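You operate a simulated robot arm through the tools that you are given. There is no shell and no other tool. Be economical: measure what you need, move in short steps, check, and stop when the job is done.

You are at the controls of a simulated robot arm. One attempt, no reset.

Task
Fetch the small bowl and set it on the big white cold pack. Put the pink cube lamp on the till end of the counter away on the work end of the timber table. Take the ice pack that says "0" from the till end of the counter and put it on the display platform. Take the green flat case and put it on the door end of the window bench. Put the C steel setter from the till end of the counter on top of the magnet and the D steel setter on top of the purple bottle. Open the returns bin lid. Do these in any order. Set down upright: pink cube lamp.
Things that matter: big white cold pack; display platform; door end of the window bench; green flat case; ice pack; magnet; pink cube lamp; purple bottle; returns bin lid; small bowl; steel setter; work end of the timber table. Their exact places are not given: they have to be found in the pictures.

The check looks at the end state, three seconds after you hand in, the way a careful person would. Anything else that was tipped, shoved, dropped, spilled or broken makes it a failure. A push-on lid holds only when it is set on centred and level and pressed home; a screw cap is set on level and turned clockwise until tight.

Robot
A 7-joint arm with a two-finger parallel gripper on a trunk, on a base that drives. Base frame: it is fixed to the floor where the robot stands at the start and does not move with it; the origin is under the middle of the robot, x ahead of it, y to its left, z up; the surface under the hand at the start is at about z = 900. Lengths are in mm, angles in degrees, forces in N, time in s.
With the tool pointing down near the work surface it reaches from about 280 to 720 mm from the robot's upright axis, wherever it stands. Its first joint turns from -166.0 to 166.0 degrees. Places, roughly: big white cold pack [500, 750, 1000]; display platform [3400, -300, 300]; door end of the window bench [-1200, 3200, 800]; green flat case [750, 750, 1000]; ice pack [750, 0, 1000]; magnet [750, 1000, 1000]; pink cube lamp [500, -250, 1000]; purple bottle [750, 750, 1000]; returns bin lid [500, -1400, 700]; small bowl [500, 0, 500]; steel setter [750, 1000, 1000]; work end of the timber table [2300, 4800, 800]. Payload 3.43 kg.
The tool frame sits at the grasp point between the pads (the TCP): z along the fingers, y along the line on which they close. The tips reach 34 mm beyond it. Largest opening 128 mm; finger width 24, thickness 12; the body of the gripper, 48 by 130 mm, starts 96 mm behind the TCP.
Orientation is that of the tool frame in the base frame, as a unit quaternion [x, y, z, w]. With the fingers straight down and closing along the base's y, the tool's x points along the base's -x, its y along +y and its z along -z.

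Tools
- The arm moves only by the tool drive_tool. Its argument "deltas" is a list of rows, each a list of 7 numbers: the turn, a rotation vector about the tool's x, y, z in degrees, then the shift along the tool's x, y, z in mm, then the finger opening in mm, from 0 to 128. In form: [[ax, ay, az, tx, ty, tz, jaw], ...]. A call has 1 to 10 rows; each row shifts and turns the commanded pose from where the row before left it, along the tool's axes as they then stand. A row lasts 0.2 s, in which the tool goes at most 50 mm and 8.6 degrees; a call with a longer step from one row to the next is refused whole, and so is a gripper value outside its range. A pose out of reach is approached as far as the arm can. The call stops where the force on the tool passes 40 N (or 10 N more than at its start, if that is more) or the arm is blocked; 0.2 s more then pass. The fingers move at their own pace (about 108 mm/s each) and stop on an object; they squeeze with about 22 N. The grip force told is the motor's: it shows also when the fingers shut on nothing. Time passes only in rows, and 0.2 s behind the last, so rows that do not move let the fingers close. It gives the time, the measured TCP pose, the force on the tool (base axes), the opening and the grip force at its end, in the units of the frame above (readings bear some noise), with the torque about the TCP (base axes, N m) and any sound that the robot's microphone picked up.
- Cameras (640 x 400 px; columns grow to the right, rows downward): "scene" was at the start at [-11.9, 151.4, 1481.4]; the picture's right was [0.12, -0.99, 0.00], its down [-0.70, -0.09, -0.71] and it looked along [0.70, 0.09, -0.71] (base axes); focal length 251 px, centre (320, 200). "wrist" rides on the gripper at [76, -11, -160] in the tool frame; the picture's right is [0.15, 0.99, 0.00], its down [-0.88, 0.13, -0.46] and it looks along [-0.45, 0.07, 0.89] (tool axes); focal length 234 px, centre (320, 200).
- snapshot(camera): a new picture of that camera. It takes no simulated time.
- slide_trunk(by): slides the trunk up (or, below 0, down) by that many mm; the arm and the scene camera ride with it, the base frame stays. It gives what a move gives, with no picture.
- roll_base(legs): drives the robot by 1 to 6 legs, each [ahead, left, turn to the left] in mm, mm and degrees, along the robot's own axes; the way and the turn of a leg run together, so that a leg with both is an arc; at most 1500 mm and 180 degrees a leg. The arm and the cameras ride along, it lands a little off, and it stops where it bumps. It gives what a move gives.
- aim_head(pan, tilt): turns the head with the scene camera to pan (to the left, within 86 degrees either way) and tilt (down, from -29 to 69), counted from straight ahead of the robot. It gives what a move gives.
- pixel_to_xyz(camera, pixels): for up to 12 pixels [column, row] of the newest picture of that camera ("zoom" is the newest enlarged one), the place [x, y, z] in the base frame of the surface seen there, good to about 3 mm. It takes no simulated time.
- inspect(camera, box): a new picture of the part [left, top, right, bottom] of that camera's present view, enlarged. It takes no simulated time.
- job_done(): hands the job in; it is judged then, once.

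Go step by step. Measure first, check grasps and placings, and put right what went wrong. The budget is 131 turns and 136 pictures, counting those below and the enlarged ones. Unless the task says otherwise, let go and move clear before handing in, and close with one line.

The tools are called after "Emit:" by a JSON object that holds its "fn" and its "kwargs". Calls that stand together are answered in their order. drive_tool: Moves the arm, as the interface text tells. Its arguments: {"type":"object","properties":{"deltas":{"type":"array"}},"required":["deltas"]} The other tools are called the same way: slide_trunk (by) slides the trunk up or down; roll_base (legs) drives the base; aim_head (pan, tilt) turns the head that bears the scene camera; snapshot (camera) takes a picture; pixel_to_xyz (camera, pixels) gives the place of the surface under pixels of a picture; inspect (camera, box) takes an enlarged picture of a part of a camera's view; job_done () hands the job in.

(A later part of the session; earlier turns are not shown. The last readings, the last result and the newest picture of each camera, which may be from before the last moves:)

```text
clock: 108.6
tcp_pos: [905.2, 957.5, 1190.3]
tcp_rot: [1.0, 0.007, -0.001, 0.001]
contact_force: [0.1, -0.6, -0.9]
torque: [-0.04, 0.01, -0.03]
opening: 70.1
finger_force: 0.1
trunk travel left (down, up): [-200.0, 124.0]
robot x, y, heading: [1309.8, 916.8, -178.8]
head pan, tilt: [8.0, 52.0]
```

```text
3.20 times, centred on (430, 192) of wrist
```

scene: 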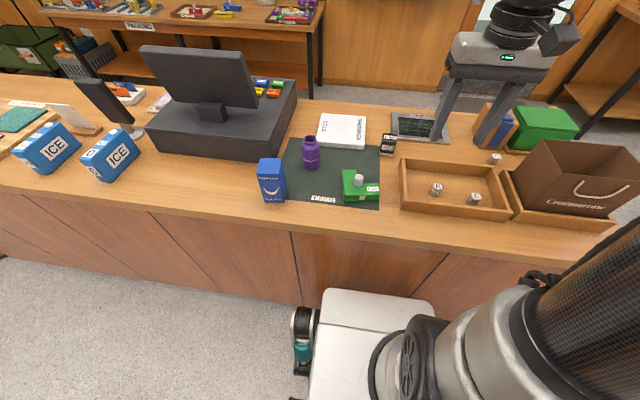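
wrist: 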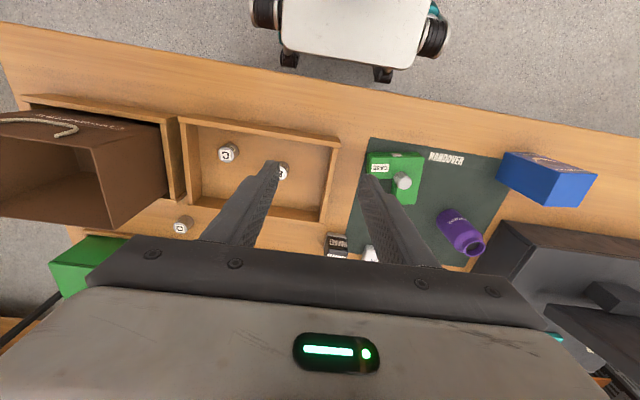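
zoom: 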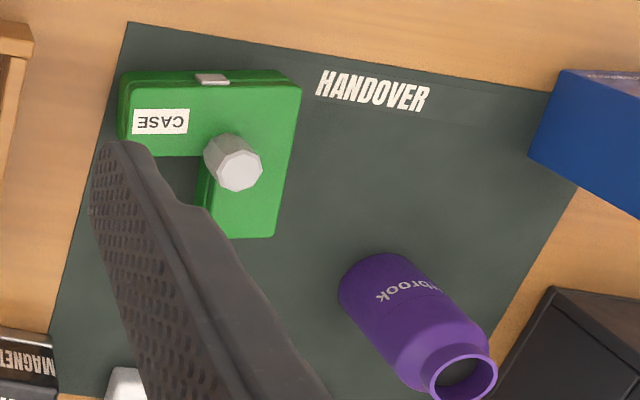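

The green case is one L-shaped case with a knob. Hover over setter C for a close look.

Emit:
{"fn": "drive_tool", "kwargs": {"deltas": [[0, 0, 0, -20, -40, 10, 70], [0, 0, 0, -20, -40, 10, 70], [0, 0, 0, -20, -40, 10, 70], [0, 0, 0, -12, -45, 10, 70], [0, 0, 0, 0, 0, 45, 70], [0, 0, 0, 0, 0, 35, 70]]}}

Emit:
{"fn": "inspect", "kwargs": {"camera": "wrist", "box": [220, 125, 420, 250]}}

```text
clock: 110.0
tcp_pos: [828.9, 1122.5, 1070.5]
tcp_rot: [1.0, 0.007, 0.0, 0.0]
contact_force: [-0.1, 0.0, 0.4]
torque: [-0.01, 0.04, -0.02]
opening: 70.0
finger_force: 0.1
trunk travel left (down, up): [-200.0, 124.0]
robot x, y, heading: [1310.0, 911.9, -179.1]
head pan, tilt: [8.0, 52.0]
```

```text
3.20 times, centred on (320, 188) of wrist
```

zoom: 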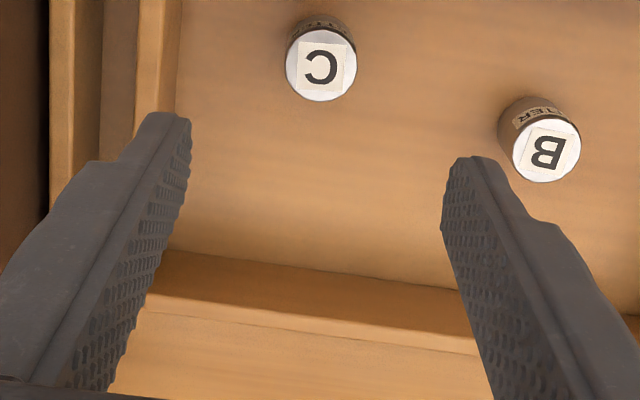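

Emit:
{"fn": "pixel_to_xyz", "kwargs": {"camera": "zoom", "pixels": [[321, 66], [290, 66], [352, 66], [321, 34], [321, 97], [546, 152], [515, 152], [400, 100], [170, 100], [62, 100]]}}

```text
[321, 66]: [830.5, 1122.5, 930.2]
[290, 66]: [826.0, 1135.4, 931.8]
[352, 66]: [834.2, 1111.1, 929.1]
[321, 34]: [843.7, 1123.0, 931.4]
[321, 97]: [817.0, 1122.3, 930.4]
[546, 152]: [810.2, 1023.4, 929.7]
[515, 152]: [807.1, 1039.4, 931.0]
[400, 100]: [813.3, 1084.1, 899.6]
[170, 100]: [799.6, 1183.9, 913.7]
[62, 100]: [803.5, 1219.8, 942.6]
```

C: centre (830.5,1122.7), Ø27, top 930. Descend to TCP 939 and grip.

Emit:
{"fn": "drive_tool", "kwargs": {"deltas": [[0, 0, 0, 1.5, 0, 50, 60], [0, 0, 0, 0, 0, 50, 60], [0, 0, 0, 0, 0, 31, 60], [0, 0, 0, 0, 0, 0, 10], [0, 0, 0, 0, 0, 0, 10], [0, 0, 0, 0, 0, 0, 10], [0, 0, 0, 0, 0, -40, 10], [0, 0, 0, 0, 0, -50, 10], [0, 0, 0, 0, 0, -50, 10]]}}

Emit:
{"fn": "inspect", "kwargs": {"camera": "wrist", "box": [220, 125, 420, 250]}}

Emit:
{"fn": "inspect", "kwargs": {"camera": "scene", "box": [340, 110, 440, 172]}}

```text
clock: 112.0
tcp_pos: [831.0, 1124.2, 1078.4]
tcp_rot: [1.0, 0.008, 0.0, 0.001]
contact_force: [0.0, 0.4, -1.9]
torque: [0.01, 0.0, -0.02]
opening: 28.8
finger_force: 22.0
trunk travel left (down, up): [-200.0, 124.0]
robot x, y, heading: [1313.3, 911.1, -178.9]
head pan, tilt: [8.0, 52.0]
```

```text
3.20 times, centred on (320, 188) of wrist
```

zoom: 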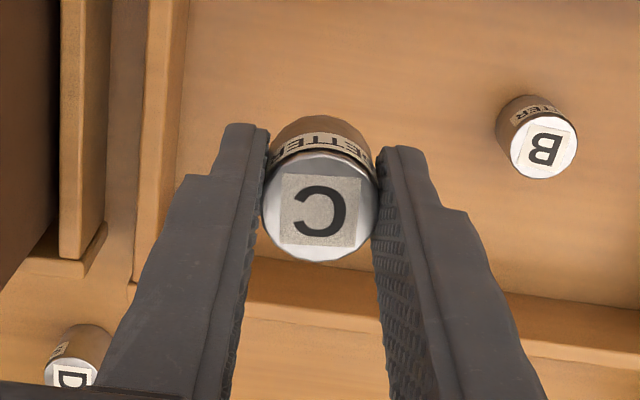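

```text
6.40 times, centred on (390, 141) of scene
```

zoom: 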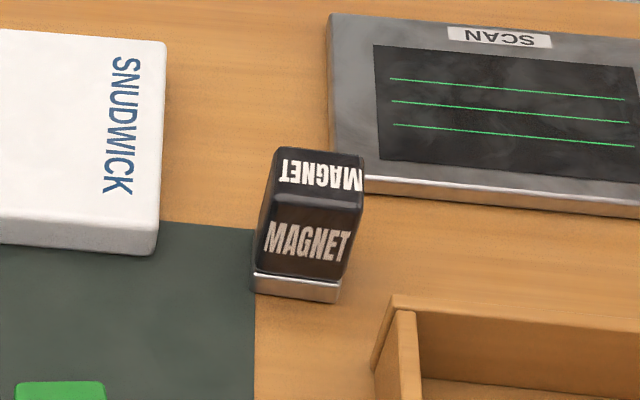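

C is held. Measure the magnet's top face.

Emit:
{"fn": "pixel_to_xyz", "kwargs": {"camera": "zoom", "pixels": [[283, 155], [357, 162], [355, 198], [275, 190], [315, 176], [300, 270], [260, 230], [355, 230]]}}

```text
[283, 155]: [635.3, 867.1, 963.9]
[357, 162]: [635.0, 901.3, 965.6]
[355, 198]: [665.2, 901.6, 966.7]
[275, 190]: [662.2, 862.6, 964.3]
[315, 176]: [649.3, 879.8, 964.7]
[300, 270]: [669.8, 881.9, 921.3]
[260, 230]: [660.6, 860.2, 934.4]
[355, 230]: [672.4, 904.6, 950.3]
```

Top of the magnet centres at ≈(650,882), z 965. Move above it.

Emit:
{"fn": "drive_tool", "kwargs": {"deltas": [[0, 0, 0, -30, 38, 0, 10], [0, 0, 0, -30, 40, 0, 10], [0, 0, 0, -30, 40, 0, 10], [0, 0, 0, -30, 40, 0, 10], [0, 0, 0, -30, 40, 0, 10], [0, 0, 0, -29, 40, 0, 10], [0, 0, 0, 0, 0, 0, 10]]}}

Emit:
{"fn": "inspect", "kwargs": {"camera": "wrist", "box": [220, 125, 420, 250]}}

Emit:
{"fn": "inspect", "kwargs": {"camera": "scene", "box": [340, 90, 440, 152]}}

```text
clock: 113.6
tcp_pos: [654.0, 883.1, 1077.7]
tcp_rot: [1.0, 0.008, -0.001, 0.0]
contact_force: [-0.8, -0.2, -0.9]
torque: [-0.01, 0.0, 0.0]
opening: 28.8
finger_force: 22.3
trunk travel left (down, up): [-200.0, 124.0]
robot x, y, heading: [1309.3, 907.9, -178.7]
head pan, tilt: [8.0, 52.0]
```

```text
3.20 times, centred on (320, 188) of wrist
```

zoom: 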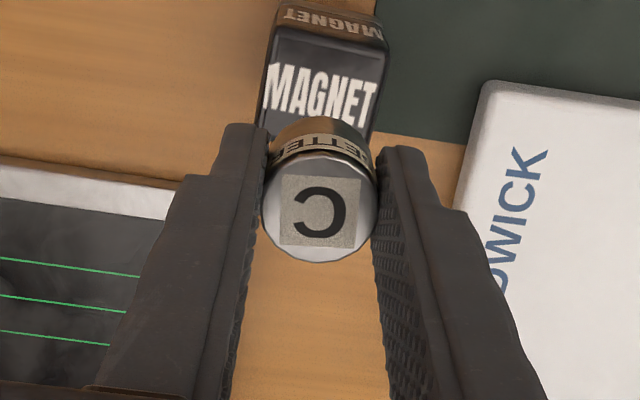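

```text
6.40 times, centred on (390, 121) of scene
```

zoom: 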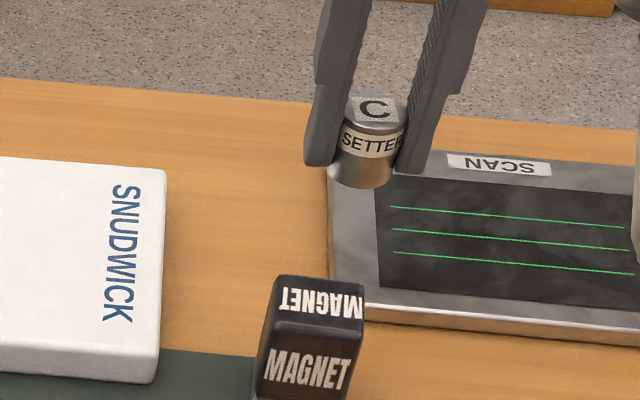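

Confirm the magnet's top from the wrist view.

Emit:
{"fn": "pixel_to_xyz", "kwargs": {"camera": "wrist", "pixels": [[306, 137], [339, 142], [304, 155], [336, 160], [322, 148], [320, 140]]}}

Emit:
{"fn": "pixel_to_xyz", "kwargs": {"camera": "zoom", "pixels": [[283, 282], [357, 290], [352, 325], [275, 318], [335, 165], [400, 165], [365, 185]]}}

```text
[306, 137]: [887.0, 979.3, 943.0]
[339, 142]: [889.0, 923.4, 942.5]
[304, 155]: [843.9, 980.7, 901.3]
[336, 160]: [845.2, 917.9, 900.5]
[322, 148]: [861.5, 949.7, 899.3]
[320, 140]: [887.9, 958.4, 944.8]
```

```text
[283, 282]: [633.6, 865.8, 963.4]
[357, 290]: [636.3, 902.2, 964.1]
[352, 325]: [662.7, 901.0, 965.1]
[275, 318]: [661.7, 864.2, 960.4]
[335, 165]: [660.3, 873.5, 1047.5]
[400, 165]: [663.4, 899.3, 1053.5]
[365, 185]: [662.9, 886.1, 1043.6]
```

Setter ~2.5 mm too far in +y. Correct and lower toward the magnet top (TCP ≈1004).

Emit:
{"fn": "drive_tool", "kwargs": {"deltas": [[0, 0, 0, -2, 2.5, 30, 10], [0, 0, 0, 0, 0, 30, 10], [0, 0, 0, 0, 0, 8, 10], [0, 0, 0, 0, 0, 2, 10], [0, 0, 0, 0, 0, 2, 10], [0, 0, 0, 0, 0, 1, 10], [0, 0, 0, 0, 0, 0, 10]]}}

Emit:
{"fn": "inspect", "kwargs": {"camera": "scene", "box": [340, 90, 440, 152]}}

```text
clock: 115.2
tcp_pos: [652.7, 878.2, 1006.8]
tcp_rot: [1.0, 0.008, 0.0, 0.0]
contact_force: [-0.6, -0.1, -0.9]
torque: [0.0, 0.0, 0.0]
opening: 28.8
finger_force: 21.9
trunk travel left (down, up): [-200.0, 124.0]
robot x, y, heading: [1310.0, 911.8, -179.4]
head pan, tilt: [8.0, 52.0]
```

```text
6.40 times, centred on (390, 121) of scene
```

zoom: 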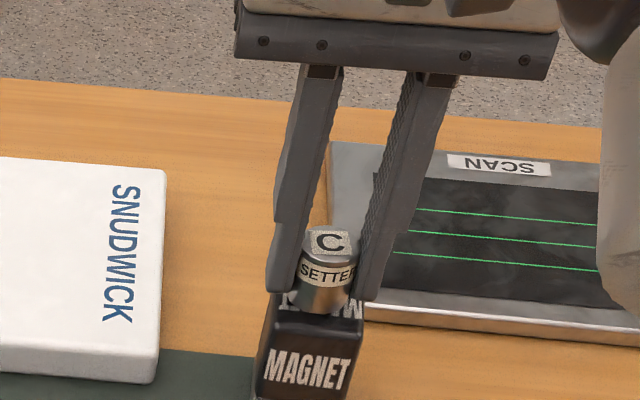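

Well centred; a few mm left. Creep down.

Emit:
{"fn": "drive_tool", "kwargs": {"deltas": [[0, 0, 0, 0, 0, 1.5, 10], [0, 0, 0, 0, 0, 1, 10], [0, 0, 0, 0, 0, 0, 10]]}}

```text
clock: 116.0
tcp_pos: [653.2, 880.4, 1003.4]
tcp_rot: [1.0, 0.009, 0.0, 0.0]
contact_force: [-0.2, -0.9, -1.3]
torque: [-0.01, -0.01, 0.0]
opening: 28.9
finger_force: 22.6
trunk travel left (down, up): [-200.0, 124.0]
robot x, y, heading: [1307.8, 914.3, -179.1]
head pan, tilt: [8.0, 52.0]
```

Emit:
{"fn": "drive_tool", "kwargs": {"deltas": [[0, 0, 0, 0, 0, 1, 10], [0, 0, 0, 0, 0, 0, 10]]}}

Emit:
{"fn": "drive_tool", "kwargs": {"deltas": [[0, 0, 0, 0, 0, 1, 10], [0, 0, 0, 0, 0, 0, 10]]}}

Emit:
{"fn": "inspect", "kwargs": {"camera": "scene", "box": [365, 110, 415, 141]}}

```text
clock: 116.6
tcp_pos: [653.3, 879.5, 1003.1]
tcp_rot: [1.0, 0.008, -0.001, 0.001]
contact_force: [0.5, -0.5, -0.6]
torque: [0.04, -0.02, 0.0]
opening: 29.0
finger_force: 21.4
trunk travel left (down, up): [-200.0, 124.0]
robot x, y, heading: [1311.2, 915.2, -179.2]
head pan, tilt: [8.0, 52.0]
```

```text
clock: 117.2
tcp_pos: [652.8, 880.7, 1001.6]
tcp_rot: [1.0, 0.008, -0.001, 0.0]
contact_force: [0.0, 0.8, -1.1]
torque: [0.03, 0.0, -0.03]
opening: 28.9
finger_force: 22.1
trunk travel left (down, up): [-200.0, 124.0]
robot x, y, heading: [1310.2, 913.4, -179.2]
head pan, tilt: [8.0, 52.0]
```

```text
12.80 times, centred on (390, 126) of scene
```

zoom: 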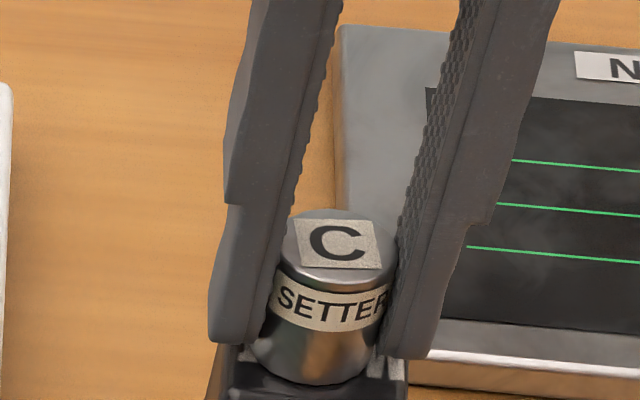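

Emit:
{"fn": "pixel_to_xyz", "kwargs": {"camera": "zoom", "pixels": [[340, 240], [315, 370], [300, 270], [380, 270]]}}

Emit:
{"fn": "drive_tool", "kwargs": {"deltas": [[0, 0, 0, 0, 0, 1, 10], [0, 0, 0, 0, 0, 0, 10]]}}

Emit:
{"fn": "drive_tool", "kwargs": {"deltas": [[0, 0, 0, 0, 0, 1, 10], [0, 0, 0, 0, 0, 0, 10]]}}

```text
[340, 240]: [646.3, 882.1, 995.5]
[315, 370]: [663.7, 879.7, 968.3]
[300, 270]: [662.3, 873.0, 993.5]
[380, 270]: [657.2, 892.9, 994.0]
```

```text
clock: 117.8
tcp_pos: [653.2, 879.1, 1002.5]
tcp_rot: [1.0, 0.008, -0.001, 0.0]
contact_force: [-0.2, -0.1, 2.4]
torque: [-0.01, 0.02, -0.03]
opening: 28.9
finger_force: 22.0
trunk travel left (down, up): [-200.0, 124.0]
robot x, y, heading: [1312.3, 909.7, -179.1]
head pan, tilt: [8.0, 52.0]
```

```text
clock: 118.4
tcp_pos: [654.3, 879.5, 1002.2]
tcp_rot: [1.0, 0.007, -0.002, 0.0]
contact_force: [-1.2, -0.5, 8.0]
torque: [-0.03, 0.01, -0.02]
opening: 29.0
finger_force: 21.9
trunk travel left (down, up): [-200.0, 124.0]
robot x, y, heading: [1309.1, 911.7, -179.0]
head pan, tilt: [8.0, 52.0]
```

Contact (8 N). Release and rise.

Emit:
{"fn": "drive_tool", "kwargs": {"deltas": [[0, 0, 0, 0, 0, 0, 60], [0, 0, 0, 0, 0, 0, 60], [0, 0, 0, 0, 0, -30, 60], [0, 0, 0, 0, 0, -50, 60], [0, 0, 0, 0, 0, -50, 60]]}}

Emit:
{"fn": "inspect", "kwargs": {"camera": "scene", "box": [280, 90, 520, 240]}}

Emit:
{"fn": "pixel_to_xyz", "kwargs": {"camera": "zoom", "pixels": [[294, 95], [576, 174], [83, 123], [70, 122], [96, 122], [83, 130], [83, 118], [60, 165], [105, 165], [83, 141]]}}

```text
clock: 119.6
tcp_pos: [652.1, 881.6, 1129.8]
tcp_rot: [1.0, 0.008, 0.001, 0.0]
contact_force: [0.9, 0.7, 0.5]
torque: [-0.02, 0.0, 0.01]
opening: 60.0
finger_force: 0.1
trunk travel left (down, up): [-200.0, 124.0]
robot x, y, heading: [1313.8, 911.7, -179.0]
head pan, tilt: [8.0, 52.0]
```

```text
2.67 times, centred on (400, 165) of scene
```

zoom: 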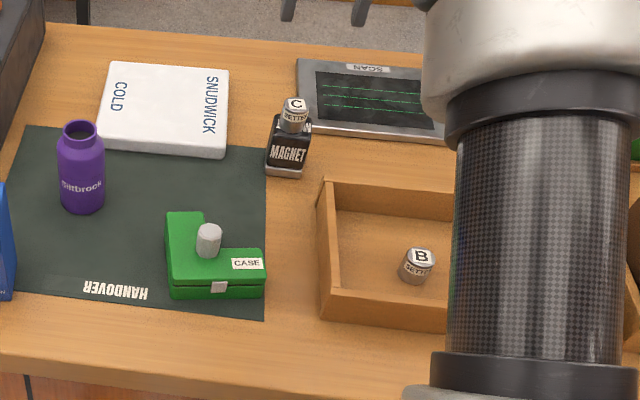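

```text
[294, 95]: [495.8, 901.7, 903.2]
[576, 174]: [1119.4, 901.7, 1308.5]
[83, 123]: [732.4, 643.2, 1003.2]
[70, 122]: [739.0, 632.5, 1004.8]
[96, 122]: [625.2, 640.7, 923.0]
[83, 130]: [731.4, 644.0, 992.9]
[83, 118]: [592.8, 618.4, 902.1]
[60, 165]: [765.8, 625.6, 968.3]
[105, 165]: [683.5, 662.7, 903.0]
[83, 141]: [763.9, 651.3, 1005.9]
```

C sits on the magnet. Shift base +y by 200 and hover over D.

Emit:
{"fn": "roll_base", "kwargs": {"legs": [[0, -200, 0]]}}

Emit:
{"fn": "drive_tool", "kwargs": {"deltas": [[0, 0, 0, 0, -35, 0, 60], [0, 0, 0, 0, -35, 0, 60], [0, 0, 0, 0, -35, 30, 60], [0, 0, 0, 0, -35, 30, 60]]}}

Emit:
{"fn": "inspect", "kwargs": {"camera": "wrist", "box": [220, 125, 420, 250]}}

Emit:
{"fn": "pixel_to_xyz", "kwargs": {"camera": "zoom", "pixels": [[320, 30], [320, 60], [320, 90], [300, 60], [340, 60]]}}

```text
clock: 122.2
tcp_pos: [648.4, 1081.4, 1130.4]
tcp_rot: [1.0, 0.008, 0.0, 0.0]
contact_force: [0.0, 0.5, -0.1]
torque: [-0.02, 0.02, 0.01]
opening: 59.9
finger_force: 0.1
trunk travel left (down, up): [-200.0, 124.0]
robot x, y, heading: [1306.3, 1111.1, -178.8]
head pan, tilt: [8.0, 52.0]
```

```text
clock: 123.2
tcp_pos: [648.6, 1221.3, 1068.5]
tcp_rot: [1.0, 0.008, 0.0, 0.0]
contact_force: [0.6, 0.4, -0.9]
torque: [0.02, 0.01, 0.02]
opening: 60.0
finger_force: 0.0
trunk travel left (down, up): [-200.0, 124.0]
robot x, y, heading: [1305.9, 1113.3, -179.3]
head pan, tilt: [8.0, 52.0]
```

```text
3.20 times, centred on (320, 188) of wrist
```

zoom: 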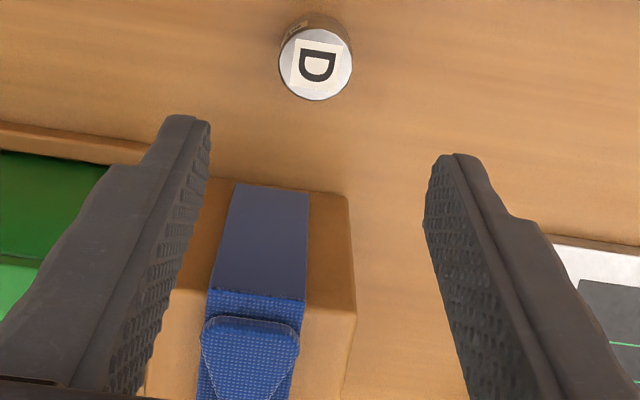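

```text
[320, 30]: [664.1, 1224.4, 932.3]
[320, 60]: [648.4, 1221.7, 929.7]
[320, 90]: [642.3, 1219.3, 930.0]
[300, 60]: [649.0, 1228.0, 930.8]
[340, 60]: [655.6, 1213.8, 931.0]
```

Emit:
{"fn": "pixel_to_xyz", "kwargs": {"camera": "zoom", "pixels": [[315, 65], [282, 65], [348, 65], [315, 97], [240, 195], [340, 205], [250, 330], [160, 330], [250, 240]]}}

```text
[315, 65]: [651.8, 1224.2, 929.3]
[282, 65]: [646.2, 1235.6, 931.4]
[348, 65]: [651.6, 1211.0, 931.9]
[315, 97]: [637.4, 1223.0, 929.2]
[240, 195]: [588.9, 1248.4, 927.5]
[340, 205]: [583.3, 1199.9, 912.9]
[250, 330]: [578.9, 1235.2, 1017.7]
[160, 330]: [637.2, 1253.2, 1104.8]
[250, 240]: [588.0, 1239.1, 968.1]
```

D centre (650.5,1223.5). Box front is at x 588, clear. Descend and grip.

Emit:
{"fn": "drive_tool", "kwargs": {"deltas": [[0, 0, 0, 1.5, -2, 48, 60], [0, 0, 0, 0, 0, 50, 60], [0, 0, 0, 0, 0, 31, 60], [0, 0, 0, 0, 0, 0, 10], [0, 0, 0, 0, 0, 0, 10], [0, 0, 0, 0, 0, 0, 10], [0, 0, 0, 0, 0, -40, 10], [0, 0, 0, 0, 0, -50, 10], [0, 0, 0, 0, 0, -50, 10], [0, 0, 0, 0, 0, -50, 10]]}}

Emit:
{"fn": "inspect", "kwargs": {"camera": "wrist", "box": [220, 125, 420, 250]}}

```text
clock: 125.4
tcp_pos: [650.0, 1223.7, 1130.8]
tcp_rot: [1.0, 0.008, 0.001, -0.001]
contact_force: [0.4, 0.4, -1.4]
torque: [0.05, 0.01, 0.0]
opening: 28.8
finger_force: 22.0
trunk travel left (down, up): [-200.0, 124.0]
robot x, y, heading: [1309.0, 1110.8, -178.9]
head pan, tilt: [8.0, 52.0]
```

```text
3.20 times, centred on (320, 188) of wrist
```

zoom: 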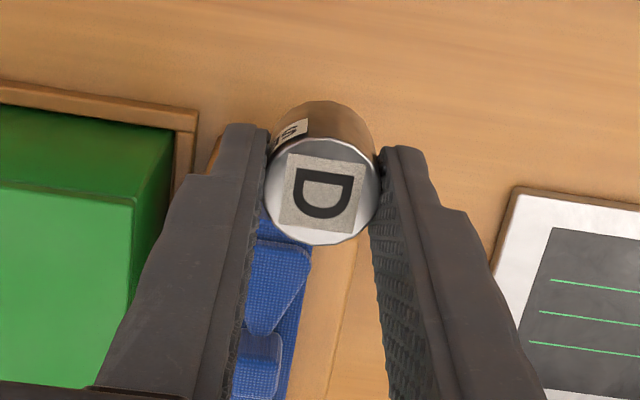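

D held. Slide base back to y≈690 and move above the bottle.

Emit:
{"fn": "roll_base", "kwargs": {"legs": [[0, 420, 0]]}}

Emit:
{"fn": "drive_tool", "kwargs": {"deltas": [[0, 0, 0, 45, 0, 0, 10], [0, 0, 0, 45, 0, 0, 10]]}}

Emit:
{"fn": "aim_head", "kwargs": {"pan": 0, "tilt": 52}}

Emit:
{"fn": "snapshot", "kwargs": {"camera": "scene"}}

Emit:
{"fn": "snapshot", "kwargs": {"camera": "wrist"}}

```text
clock: 130.0
tcp_pos: [653.9, 812.5, 1130.6]
tcp_rot: [1.0, 0.001, -0.001, 0.0]
contact_force: [0.6, 0.0, -1.5]
torque: [-0.01, 0.02, -0.01]
opening: 28.6
finger_force: 21.9
trunk travel left (down, up): [-200.0, 124.0]
robot x, y, heading: [1309.5, 692.0, -179.9]
head pan, tilt: [8.0, 52.0]
```

```text
clock: 130.6
tcp_pos: [744.8, 813.0, 1131.2]
tcp_rot: [1.0, 0.001, -0.002, 0.0]
contact_force: [0.2, -0.2, -1.4]
torque: [-0.01, -0.01, 0.0]
opening: 28.6
finger_force: 22.3
trunk travel left (down, up): [-200.0, 124.0]
robot x, y, heading: [1309.1, 691.3, -180.2]
head pan, tilt: [8.0, 52.0]
```

```text
clock: 131.2
tcp_pos: [743.9, 812.4, 1132.5]
tcp_rot: [1.0, 0.0, 0.0, 0.0]
contact_force: [0.2, -0.3, -0.5]
torque: [-0.01, 0.01, 0.0]
opening: 28.8
finger_force: 21.8
trunk travel left (down, up): [-200.0, 124.0]
robot x, y, heading: [1313.4, 690.0, -180.0]
head pan, tilt: [0.0, 52.0]
```

```text
87 pictures are left
```

scene: 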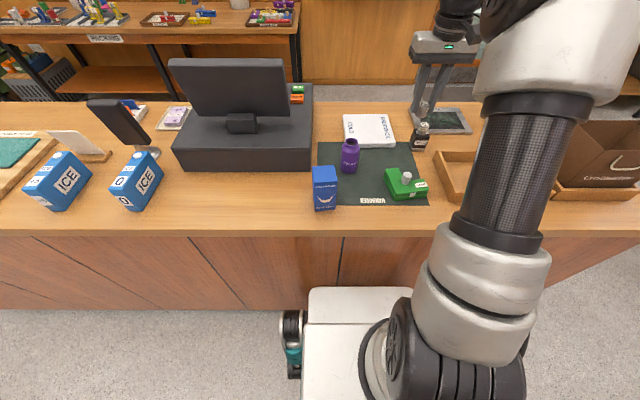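

```text
86 pictures are left
```

wrist: 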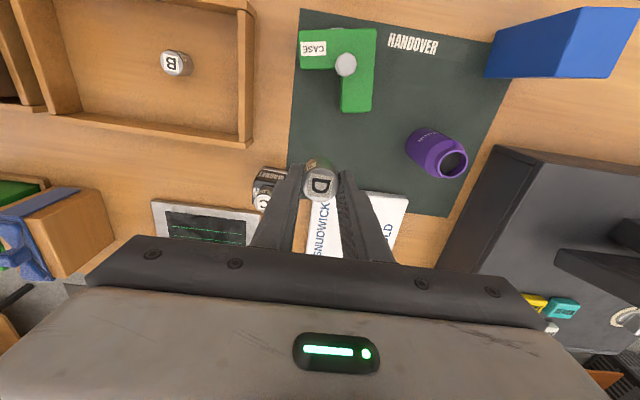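

Zoom on the bottle mouth in both views to find the rim centre.

Emit:
{"fn": "inspect", "kwargs": {"camera": "wrist", "box": [400, 115, 496, 175]}}

Emit:
{"fn": "pixel_to_xyz", "kwargs": {"camera": "zoom", "pixels": [[262, 330], [275, 395], [360, 230], [438, 330], [440, 280], [265, 290], [300, 250], [350, 310], [400, 250], [420, 355], [300, 385]]}}

Emit:
{"fn": "inspect", "kwargs": {"camera": "scene", "box": [326, 130, 374, 160]}}

```text
6.67 times, centred on (448, 145) of wrist
```

zoom: 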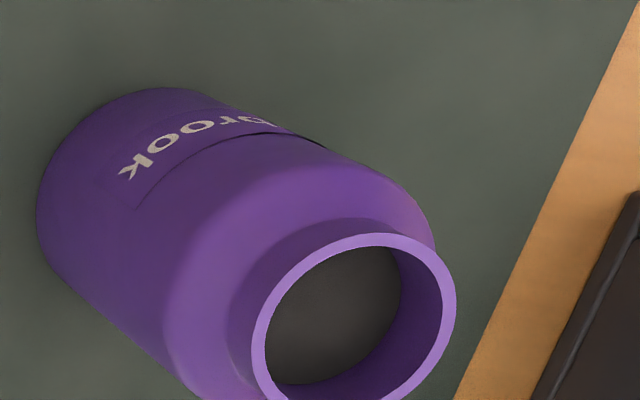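

```text
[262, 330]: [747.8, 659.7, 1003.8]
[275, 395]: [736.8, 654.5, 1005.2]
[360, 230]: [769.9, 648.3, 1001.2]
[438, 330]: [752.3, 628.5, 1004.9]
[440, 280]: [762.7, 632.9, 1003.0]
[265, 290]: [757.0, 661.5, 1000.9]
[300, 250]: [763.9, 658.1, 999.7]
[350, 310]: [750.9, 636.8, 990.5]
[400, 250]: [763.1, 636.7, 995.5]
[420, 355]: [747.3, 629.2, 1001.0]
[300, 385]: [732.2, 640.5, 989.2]
```

```text
13.33 times, centred on (350, 145) of scene
```

zoom: 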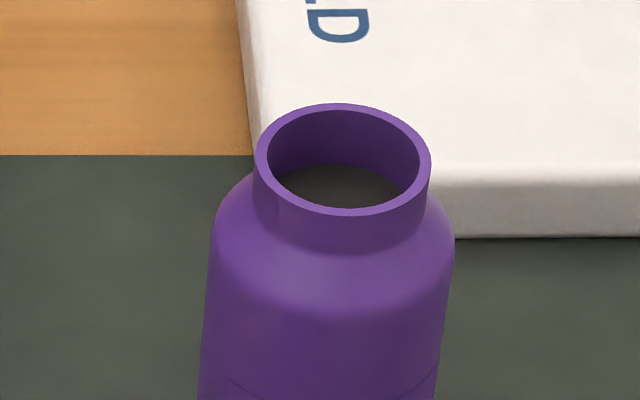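

Emit:
{"fn": "pixel_to_xyz", "kwargs": {"camera": "zoom", "pixels": [[260, 158], [426, 158], [342, 106], [342, 211], [300, 190], [340, 185], [340, 175], [380, 190], [270, 165], [416, 165], [340, 150], [340, 130]]}}

```text
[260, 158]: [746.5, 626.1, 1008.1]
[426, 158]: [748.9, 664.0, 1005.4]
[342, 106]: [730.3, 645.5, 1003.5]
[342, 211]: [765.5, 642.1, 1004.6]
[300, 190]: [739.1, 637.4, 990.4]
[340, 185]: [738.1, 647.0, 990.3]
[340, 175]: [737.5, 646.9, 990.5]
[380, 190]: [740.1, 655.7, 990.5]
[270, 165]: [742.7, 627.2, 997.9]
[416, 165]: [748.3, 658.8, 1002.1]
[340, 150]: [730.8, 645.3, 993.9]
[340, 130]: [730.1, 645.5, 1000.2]
```

Bottle mouth: rim z≈1005, outer Ø≈37, with a floor 15 mm down (z 990) and inner Ø≈31. The Ø28 setter can seat in it, so I'll regrip it by its top half: put it down on the free mat at (744,790).

Emit:
{"fn": "drive_tool", "kwargs": {"deltas": [[0, 0, 0, -4, 23, 30, 10], [0, 0, 0, 0, 0, 50, 10], [0, 0, 0, 0, 0, 50, 10], [0, 0, 0, 0, 0, 45, 10], [0, 0, 0, 0, 0, 10, 10], [0, 0, 0, 0, 0, 3, 10], [0, 0, 0, 0, 0, 1, 10], [0, 0, 0, 0, 0, 0, 10]]}}

```text
clock: 133.1
tcp_pos: [741.4, 789.7, 943.0]
tcp_rot: [1.0, 0.001, 0.001, 0.0]
contact_force: [0.0, 0.0, -1.7]
torque: [0.02, -0.02, -0.04]
opening: 28.7
finger_force: 22.2
trunk travel left (down, up): [-200.0, 124.0]
robot x, y, heading: [1312.4, 690.4, -179.8]
head pan, tilt: [0.0, 52.0]
```

Emit:
{"fn": "drive_tool", "kwargs": {"deltas": [[0, 0, 0, 0, 0, 1.5, 10], [0, 0, 0, 0, 0, 0, 10]]}}

Emit:
{"fn": "drive_tool", "kwargs": {"deltas": [[0, 0, 0, 0, 0, 1.5, 10], [0, 0, 0, 0, 0, 0, 10]]}}

Emit:
{"fn": "drive_tool", "kwargs": {"deltas": [[0, 0, 0, 0, 0, 1, 10], [0, 0, 0, 0, 0, 0, 10]]}}

```text
clock: 133.7
tcp_pos: [741.6, 789.7, 941.7]
tcp_rot: [1.0, 0.002, 0.0, 0.0]
contact_force: [-0.6, -0.4, -0.7]
torque: [0.02, -0.02, 0.0]
opening: 28.7
finger_force: 22.0
trunk travel left (down, up): [-200.0, 124.0]
robot x, y, heading: [1312.4, 695.3, -180.2]
head pan, tilt: [0.0, 52.0]
```

```text
clock: 134.2
tcp_pos: [741.9, 789.4, 941.0]
tcp_rot: [1.0, 0.002, -0.001, 0.0]
contact_force: [1.1, -1.0, 8.6]
torque: [-0.03, -0.09, 0.02]
opening: 28.7
finger_force: 22.2
trunk travel left (down, up): [-200.0, 124.0]
robot x, y, heading: [1311.2, 690.4, -179.5]
head pan, tilt: [0.0, 52.0]
```

```text
clock: 134.8
tcp_pos: [740.9, 790.5, 940.3]
tcp_rot: [1.0, 0.002, -0.001, 0.0]
contact_force: [2.8, -2.5, 17.9]
torque: [-0.13, -0.15, -0.04]
opening: 28.8
finger_force: 21.6
trunk travel left (down, up): [-200.0, 124.0]
robot x, y, heading: [1312.2, 689.1, -179.9]
head pan, tilt: [0.0, 52.0]
```

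Seated. Open, raise 13 mm, regrip by the top.

Emit:
{"fn": "drive_tool", "kwargs": {"deltas": [[0, 0, 0, 0, 0, 0, 45], [0, 0, 0, 0, 0, -13, 45], [0, 0, 0, 0, 0, 0, 45], [0, 0, 0, 0, 0, 0, 10], [0, 0, 0, 0, 0, 0, 10], [0, 0, 0, 0, 0, -30, 10], [0, 0, 0, 0, 0, -50, 10], [0, 0, 0, 0, 0, -50, 10], [0, 0, 0, 0, 0, -30, 10]]}}

Emit:
{"fn": "inspect", "kwargs": {"camera": "wrist", "box": [220, 125, 420, 250]}}

```text
clock: 136.8
tcp_pos: [738.3, 788.9, 1111.1]
tcp_rot: [1.0, 0.0, 0.0, 0.0]
contact_force: [-0.5, -0.8, -1.4]
torque: [-0.03, 0.0, -0.02]
opening: 28.6
finger_force: 22.2
trunk travel left (down, up): [-200.0, 124.0]
robot x, y, heading: [1312.2, 691.0, -180.0]
head pan, tilt: [0.0, 52.0]
```

```text
3.20 times, centred on (320, 188) of wrist
```

zoom: 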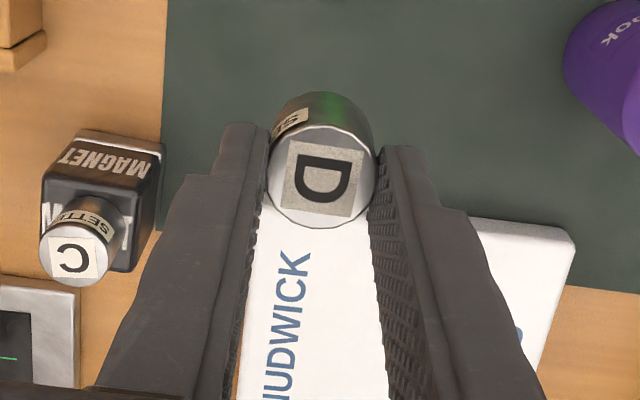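

Measure the setter's top centre relative to the TCP.

Emit:
{"fn": "pixel_to_xyz", "kwargs": {"camera": "zoom", "pixels": [[322, 178], [272, 178], [372, 178], [322, 133], [322, 225]]}}

Emit:
{"fn": "drive_tool", "kwargs": {"deltas": [[0, 0, 0, 0, 45, 0, 10], [0, 0, 0, 0, 45, 0, 10], [0, 0, 0, 6, 44, 0, 10], [0, 0, 0, 0, 10, 0, 10], [0, 0, 0, 0, 0, 40, 10], [0, 0, 0, 0, 0, 0, 10]]}}

Emit:
{"fn": "inspect", "kwargs": {"camera": "scene", "box": [318, 105, 382, 165]}}

Emit:
{"fn": "inspect", "kwargs": {"camera": "wrist", "box": [270, 145, 370, 207]}}

```text
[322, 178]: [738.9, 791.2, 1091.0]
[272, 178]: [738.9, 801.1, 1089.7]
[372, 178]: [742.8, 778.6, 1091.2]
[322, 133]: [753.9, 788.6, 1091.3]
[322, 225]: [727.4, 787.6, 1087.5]
```

```text
clock: 138.2
tcp_pos: [748.6, 645.4, 1069.9]
tcp_rot: [1.0, 0.001, -0.001, 0.0]
contact_force: [-0.8, -0.6, -0.7]
torque: [-0.03, 0.01, 0.0]
opening: 28.7
finger_force: 22.6
trunk travel left (down, up): [-200.0, 124.0]
robot x, y, heading: [1311.5, 692.4, -179.7]
head pan, tilt: [0.0, 52.0]
```

```text
6.67 times, centred on (350, 135) of scene
```

zoom: 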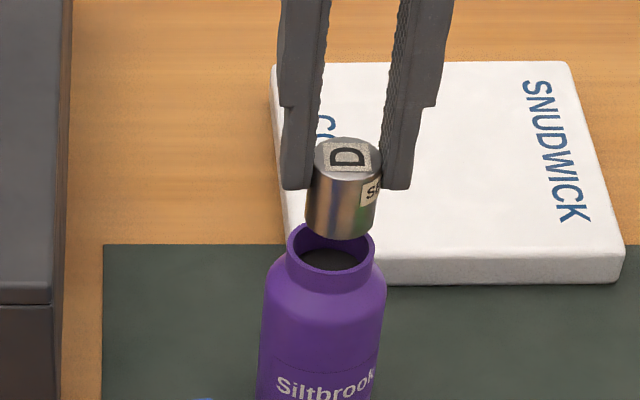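

```text
6.40 times, centred on (320, 176) of wrist
```

zoom: 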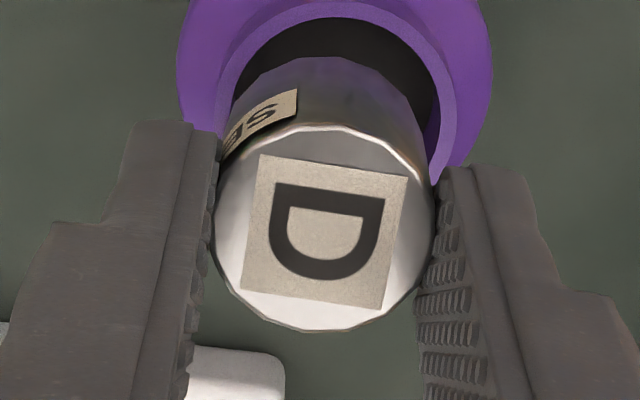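

In the scene zoom, the setter looks slightly to the right of the mouth. Measure both precisely.

Emit:
{"fn": "inspect", "kwargs": {"camera": "scene", "box": [326, 120, 374, 150]}}

Emit:
{"fn": "pixel_to_xyz", "kwargs": {"camera": "zoom", "pixels": [[284, 170], [330, 170], [410, 170], [300, 170], [395, 170], [350, 190], [247, 285], [415, 285], [330, 345], [260, 280], [403, 280], [345, 90]]}}

```text
13.33 times, centred on (350, 135) of scene
```

zoom: 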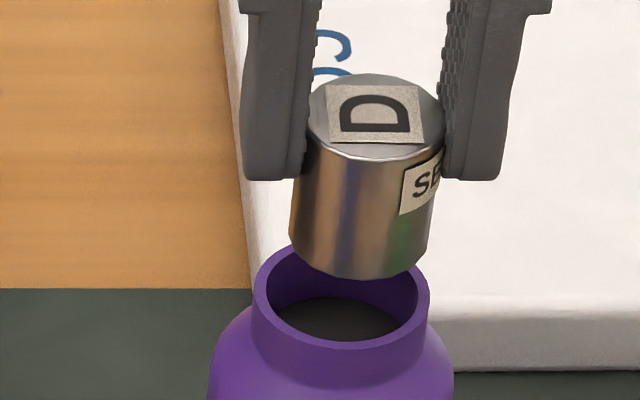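

```text
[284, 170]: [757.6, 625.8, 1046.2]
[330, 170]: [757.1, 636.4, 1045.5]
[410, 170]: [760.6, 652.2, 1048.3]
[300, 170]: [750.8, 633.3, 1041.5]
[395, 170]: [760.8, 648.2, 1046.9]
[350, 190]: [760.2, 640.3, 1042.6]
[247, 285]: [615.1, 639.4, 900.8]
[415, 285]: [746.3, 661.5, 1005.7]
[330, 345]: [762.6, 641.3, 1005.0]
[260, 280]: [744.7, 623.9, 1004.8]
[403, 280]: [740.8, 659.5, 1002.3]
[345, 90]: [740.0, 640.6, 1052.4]
```

Extrapolating the setter axis to the rim plane gives col 351 vs rim centre 341.5: 2.4 mm too far in +y; x matches. Correct, lower 9 mm and recheck.

Emit:
{"fn": "drive_tool", "kwargs": {"deltas": [[0, 0, 0, 0, 2.3, 9, 10], [0, 0, 0, 0, 0, 0, 10]]}}

Emit:
{"fn": "inspect", "kwargs": {"camera": "scene", "box": [326, 120, 374, 150]}}

Emit:
{"fn": "inspect", "kwargs": {"camera": "wrist", "box": [270, 145, 370, 207]}}

```text
clock: 138.8
tcp_pos: [747.8, 642.5, 1061.9]
tcp_rot: [1.0, 0.0, 0.001, 0.0]
contact_force: [-0.3, 0.3, -0.7]
torque: [0.0, 0.02, 0.04]
opening: 28.7
finger_force: 21.8
trunk travel left (down, up): [-200.0, 124.0]
robot x, y, heading: [1311.3, 690.7, -180.0]
head pan, tilt: [0.0, 52.0]
```

```text
13.33 times, centred on (350, 135) of scene
```

zoom: 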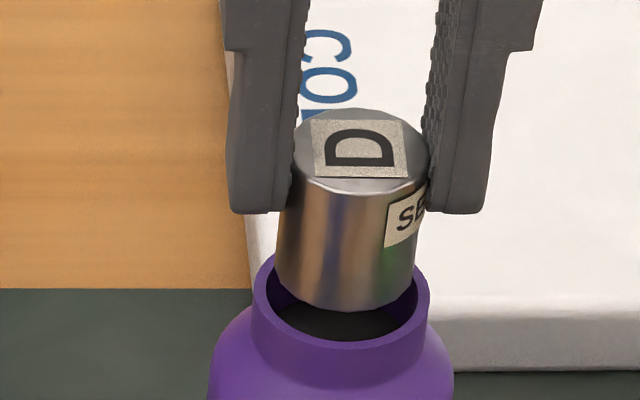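

```text
6.40 times, centred on (320, 176) of wrist
```

zoom: 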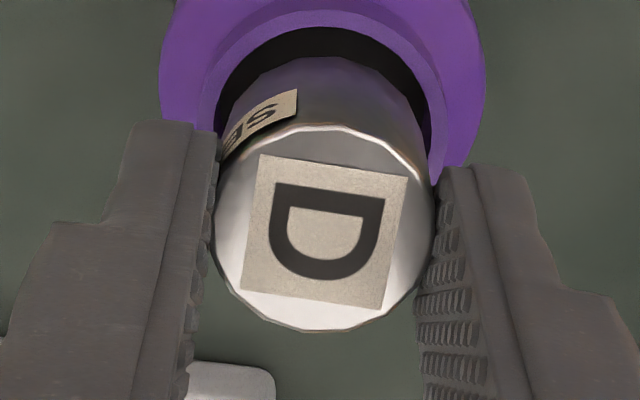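

Axis now extrapolates to (342.5,291) against rim centre (341.5,292): aligned. Lower gently into the mouth.

Emit:
{"fn": "drive_tool", "kwargs": {"deltas": [[0, 0, 0, 0, 0, 3, 10], [0, 0, 0, 0, 0, 2, 10], [0, 0, 0, 0, 0, 2, 10], [0, 0, 0, 0, 0, 1, 10], [0, 0, 0, 0, 0, 0, 10]]}}

Emit:
{"fn": "inspect", "kwargs": {"camera": "scene", "box": [326, 120, 374, 150]}}

```text
clock: 140.1
tcp_pos: [747.5, 642.2, 1056.3]
tcp_rot: [1.0, 0.0, -0.003, 0.0]
contact_force: [-1.1, 0.8, 18.0]
torque: [-0.02, -0.04, 0.03]
opening: 28.8
finger_force: 21.8
trunk travel left (down, up): [-200.0, 124.0]
robot x, y, heading: [1307.2, 693.8, -179.9]
head pan, tilt: [0.0, 52.0]
```

```text
13.33 times, centred on (350, 135) of scene
```

zoom: 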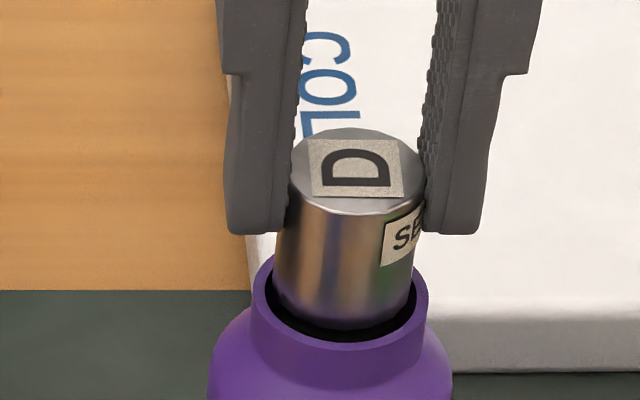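

18 N with almost no torque and well centred: it is resting on the mouth. Ease the load, then open.

Emit:
{"fn": "drive_tool", "kwargs": {"deltas": [[0, 0, 0, 0, 0, -1, 10], [0, 0, 0, 0, 0, 0, 10]]}}

Emit:
{"fn": "drive_tool", "kwargs": {"deltas": [[0, 0, 0, 0, 0, 0, 34], [0, 0, 0, 0, 0, 0, 34]]}}

Emit:
{"fn": "inspect", "kwargs": {"camera": "scene", "box": [326, 120, 374, 150]}}

```text
clock: 140.7
tcp_pos: [746.7, 643.5, 1055.1]
tcp_rot: [1.0, 0.001, -0.001, 0.0]
contact_force: [-2.3, -1.9, 15.4]
torque: [-0.11, 0.03, -0.01]
opening: 28.5
finger_force: 21.9
trunk travel left (down, up): [-200.0, 124.0]
robot x, y, heading: [1307.2, 689.7, -179.9]
head pan, tilt: [0.0, 52.0]
```

```text
clock: 141.2
tcp_pos: [746.6, 642.0, 1054.5]
tcp_rot: [1.0, 0.001, -0.001, 0.001]
contact_force: [0.4, -0.1, 0.6]
torque: [0.0, 0.02, -0.01]
opening: 34.2
finger_force: 0.0
trunk travel left (down, up): [-200.0, 124.0]
robot x, y, heading: [1311.8, 690.4, -179.7]
head pan, tilt: [0.0, 52.0]
```

```text
13.33 times, centred on (350, 135) of scene
```

zoom: 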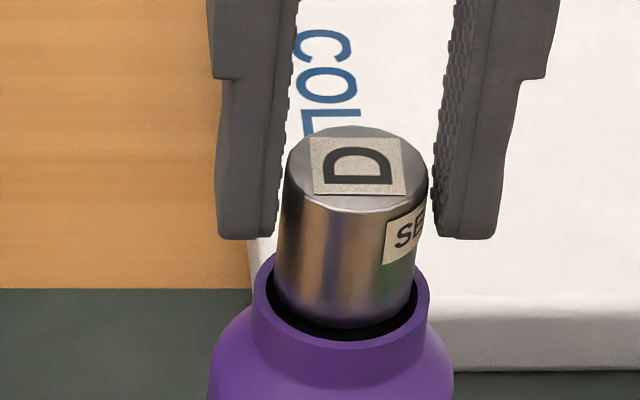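

It stands upright on the bottle. Open wider and rise.

Emit:
{"fn": "drive_tool", "kwargs": {"deltas": [[0, 0, 0, 0, 0, 0, 60], [0, 0, 0, 0, 0, -20, 60], [0, 0, 0, 0, 0, -50, 60], [0, 0, 0, 0, 0, -50, 60], [0, 0, 0, 0, 0, 0, 60]]}}

Emit:
{"fn": "inspect", "kwargs": {"camera": "scene", "box": [310, 110, 406, 170]}}

Emit:
{"fn": "inspect", "kwargs": {"camera": "wrist", "box": [220, 75, 420, 200]}}

```text
clock: 142.4
tcp_pos: [748.1, 642.8, 1175.9]
tcp_rot: [1.0, 0.001, 0.0, 0.0]
contact_force: [0.0, 0.1, -0.1]
torque: [-0.01, 0.0, 0.04]
opening: 60.4
finger_force: 0.1
trunk travel left (down, up): [-200.0, 124.0]
robot x, y, heading: [1309.6, 693.8, -179.8]
head pan, tilt: [0.0, 52.0]
```

```text
6.67 times, centred on (358, 140) of scene
```

zoom: 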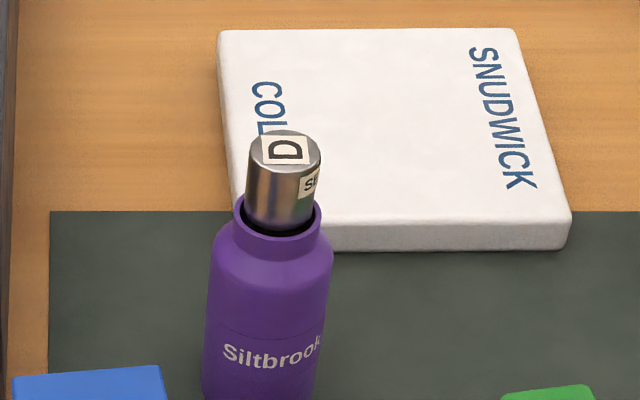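

```text
3.20 times, centred on (320, 138) of wrist
```

zoom: 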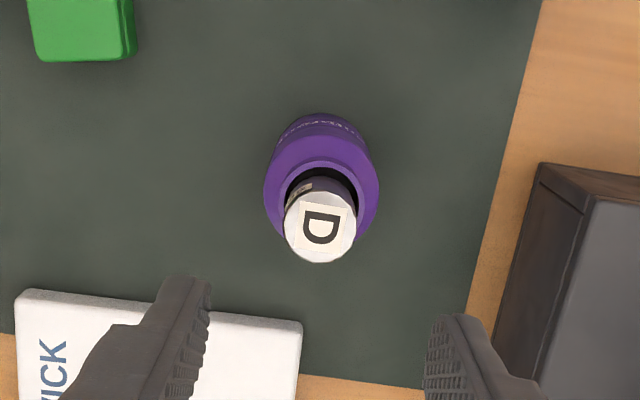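

D sits centred on the bottle. Next the ice pack: retract the arm, slide along to y≈50.

Emit:
{"fn": "drive_tool", "kwargs": {"deltas": [[0, 0, 0, 45, 0, -20, 80], [0, 0, 0, 45, 0, -20, 80], [0, 0, 0, 45, 0, 0, 80], [0, 0, 0, 45, 0, 0, 80]]}}

Emit:
{"fn": "roll_base", "kwargs": {"legs": [[0, 600, 0]]}}

Emit:
{"fn": "snapshot", "kwargs": {"camera": "scene"}}

Emit:
{"fn": "snapshot", "kwargs": {"camera": "wrist"}}

```text
clock: 143.4
tcp_pos: [925.2, 644.2, 1215.6]
tcp_rot: [1.0, 0.0, 0.0, 0.0]
contact_force: [0.2, -0.2, -0.6]
torque: [0.03, -0.01, -0.01]
opening: 80.0
finger_force: 0.1
trunk travel left (down, up): [-200.0, 124.0]
robot x, y, heading: [1308.1, 693.5, -180.0]
head pan, tilt: [0.0, 52.0]
```

```text
clock: 149.7
tcp_pos: [924.8, 41.6, 1215.6]
tcp_rot: [1.0, -0.001, 0.0, 0.0]
contact_force: [0.3, -1.5, -0.1]
torque: [-0.03, -0.04, 0.0]
opening: 80.2
finger_force: 0.0
trunk travel left (down, up): [-200.0, 124.0]
robot x, y, heading: [1310.9, 89.4, 180.0]
head pan, tilt: [0.0, 52.0]
```

```text
73 pictures are left
```

scene: 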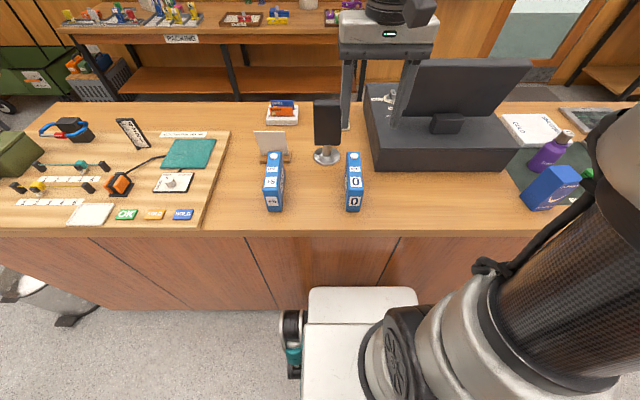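

```text
72 pictures are left
```

wrist: 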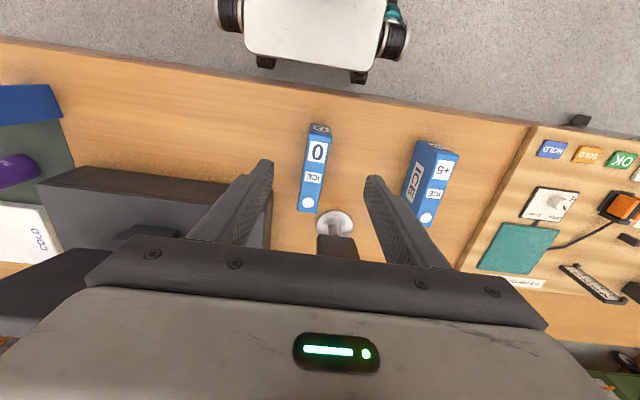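

Pack "0" clearly labelled. Measure its top corners and the till edge.

Emit:
{"fn": "pixel_to_xyz", "kwargs": {"camera": "wrist", "pixels": [[309, 139], [328, 140], [302, 207], [316, 210], [318, 152], [308, 202], [319, 128], [330, 132], [235, 190], [268, 225]]}}

Emit:
{"fn": "inspect", "kwargs": {"camera": "scene", "box": [300, 90, 420, 230]}}

Emit:
{"fn": "pixel_to_xyz", "kwargs": {"camera": "scene", "pixels": [[348, 153], [361, 153], [346, 195], [360, 196], [353, 209], [372, 169], [337, 150], [353, 160]]}}

```text
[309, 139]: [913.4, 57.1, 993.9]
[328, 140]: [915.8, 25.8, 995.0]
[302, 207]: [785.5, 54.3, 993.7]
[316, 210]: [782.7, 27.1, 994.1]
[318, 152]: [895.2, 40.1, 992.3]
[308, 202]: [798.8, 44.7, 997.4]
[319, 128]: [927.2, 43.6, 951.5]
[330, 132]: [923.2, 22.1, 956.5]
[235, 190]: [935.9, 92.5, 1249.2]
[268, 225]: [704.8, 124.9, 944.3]
```

```text
2.86 times, centred on (360, 160) of scene
```

zoom: 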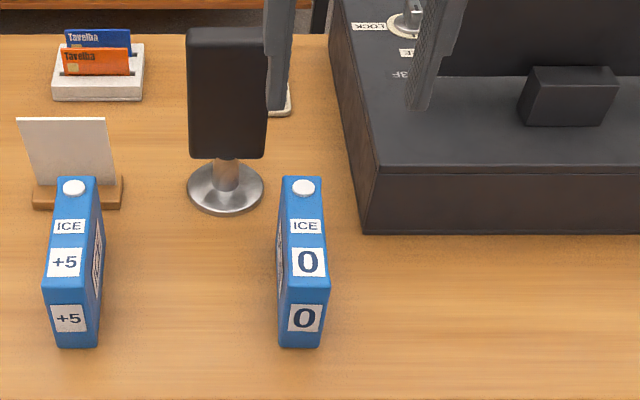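

```text
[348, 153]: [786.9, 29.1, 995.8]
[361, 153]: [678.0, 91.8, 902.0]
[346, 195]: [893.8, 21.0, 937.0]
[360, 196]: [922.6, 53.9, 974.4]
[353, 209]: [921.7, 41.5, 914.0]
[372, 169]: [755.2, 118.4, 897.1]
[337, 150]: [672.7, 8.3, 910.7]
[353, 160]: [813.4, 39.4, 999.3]
```

Pack centre (850,41.5), 35 mm thick, z 900–997. Move above, descend to TCP z 955, grip and lift.

Emit:
{"fn": "drive_tool", "kwargs": {"deltas": [[0, 0, 0, -40, 0, 0, 80], [0, 0, 0, -33, 0, 20, 80], [0, 0, 0, 0, 0, 50, 80], [0, 0, 0, 0, 0, 50, 80], [0, 0, 0, 0, 0, 50, 80], [0, 0, 0, 0, 0, 50, 80], [0, 0, 0, 0, 0, 40, 80]]}}

Emit:
{"fn": "drive_tool", "kwargs": {"deltas": [[0, 0, 0, 0, 0, 0, 10], [0, 0, 0, 0, 0, 0, 10], [0, 0, 0, 0, 0, 0, 10], [0, 0, 0, 0, 0, -30, 10], [0, 0, 0, 0, 0, -50, 10], [0, 0, 0, 0, 0, -50, 10], [0, 0, 0, 0, 0, -50, 10], [0, 0, 0, 0, 0, -50, 10]]}}

Emit:
{"fn": "snapshot", "kwargs": {"camera": "wrist"}}

```text
clock: 151.3
tcp_pos: [853.1, 41.5, 955.6]
tcp_rot: [1.0, 0.0, 0.0, 0.0]
contact_force: [0.2, 0.2, 0.6]
torque: [0.0, 0.04, 0.02]
opening: 79.9
finger_force: 0.1
trunk travel left (down, up): [-200.0, 124.0]
robot x, y, heading: [1316.6, 89.6, 179.6]
head pan, tilt: [0.0, 52.0]
```

```text
clock: 153.1
tcp_pos: [851.0, 41.8, 1185.0]
tcp_rot: [1.0, -0.001, 0.001, -0.001]
contact_force: [-0.3, -0.4, -3.7]
torque: [0.01, -0.03, -0.01]
opening: 39.8
finger_force: 22.1
trunk travel left (down, up): [-200.0, 124.0]
robot x, y, heading: [1313.3, 92.3, 179.7]
head pan, tilt: [0.0, 52.0]
```

```text
70 pictures are left
```

wrist: 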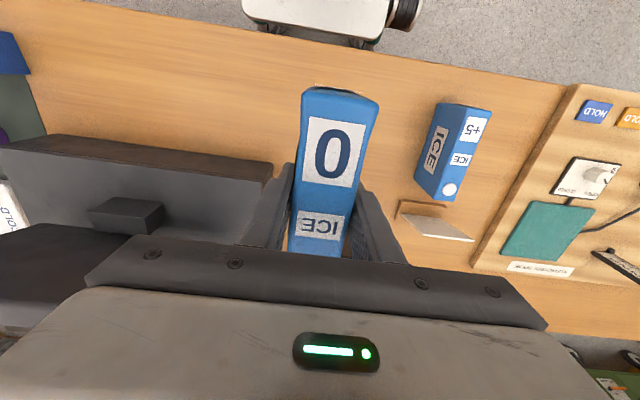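

Held. Back off from the counter, turn around and look at the display platform.

Emit:
{"fn": "roll_base", "kwargs": {"legs": [[-250, 0, 0], [0, 0, 180]]}}

Emit:
{"fn": "aim_head", "kwargs": {"pan": 5, "tilt": 25}}

Emit:
{"fn": "snapshot", "kwargs": {"camera": "scene"}}

```text
clock: 162.4
tcp_pos: [2017.2, 128.5, 1184.2]
tcp_rot: [0.008, 1.0, 0.0, 0.0]
contact_force: [-0.2, -0.1, -5.4]
torque: [-0.02, 0.05, -0.02]
opening: 39.9
finger_force: 21.8
trunk travel left (down, up): [-200.0, 124.0]
robot x, y, heading: [1556.3, 86.8, -1.2]
head pan, tilt: [0.0, 52.0]
```

```text
clock: 163.4
tcp_pos: [2017.4, 127.8, 1183.7]
tcp_rot: [0.008, 1.0, 0.0, -0.001]
contact_force: [0.1, -0.7, -5.0]
torque: [0.0, 0.04, 0.02]
opening: 39.9
finger_force: 21.7
trunk travel left (down, up): [-200.0, 124.0]
robot x, y, heading: [1556.6, 86.9, -1.0]
head pan, tilt: [5.0, 25.0]
```

```text
69 pictures are left
```

scene: 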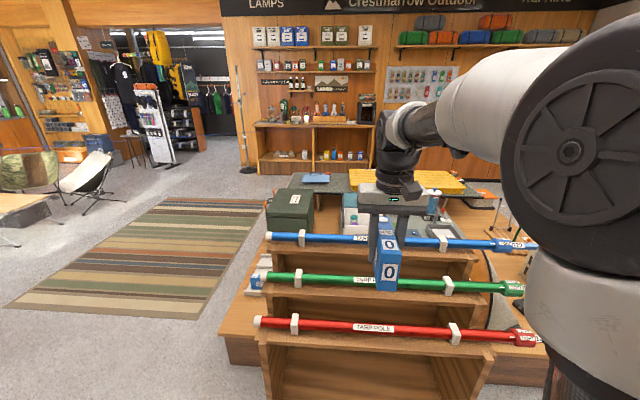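

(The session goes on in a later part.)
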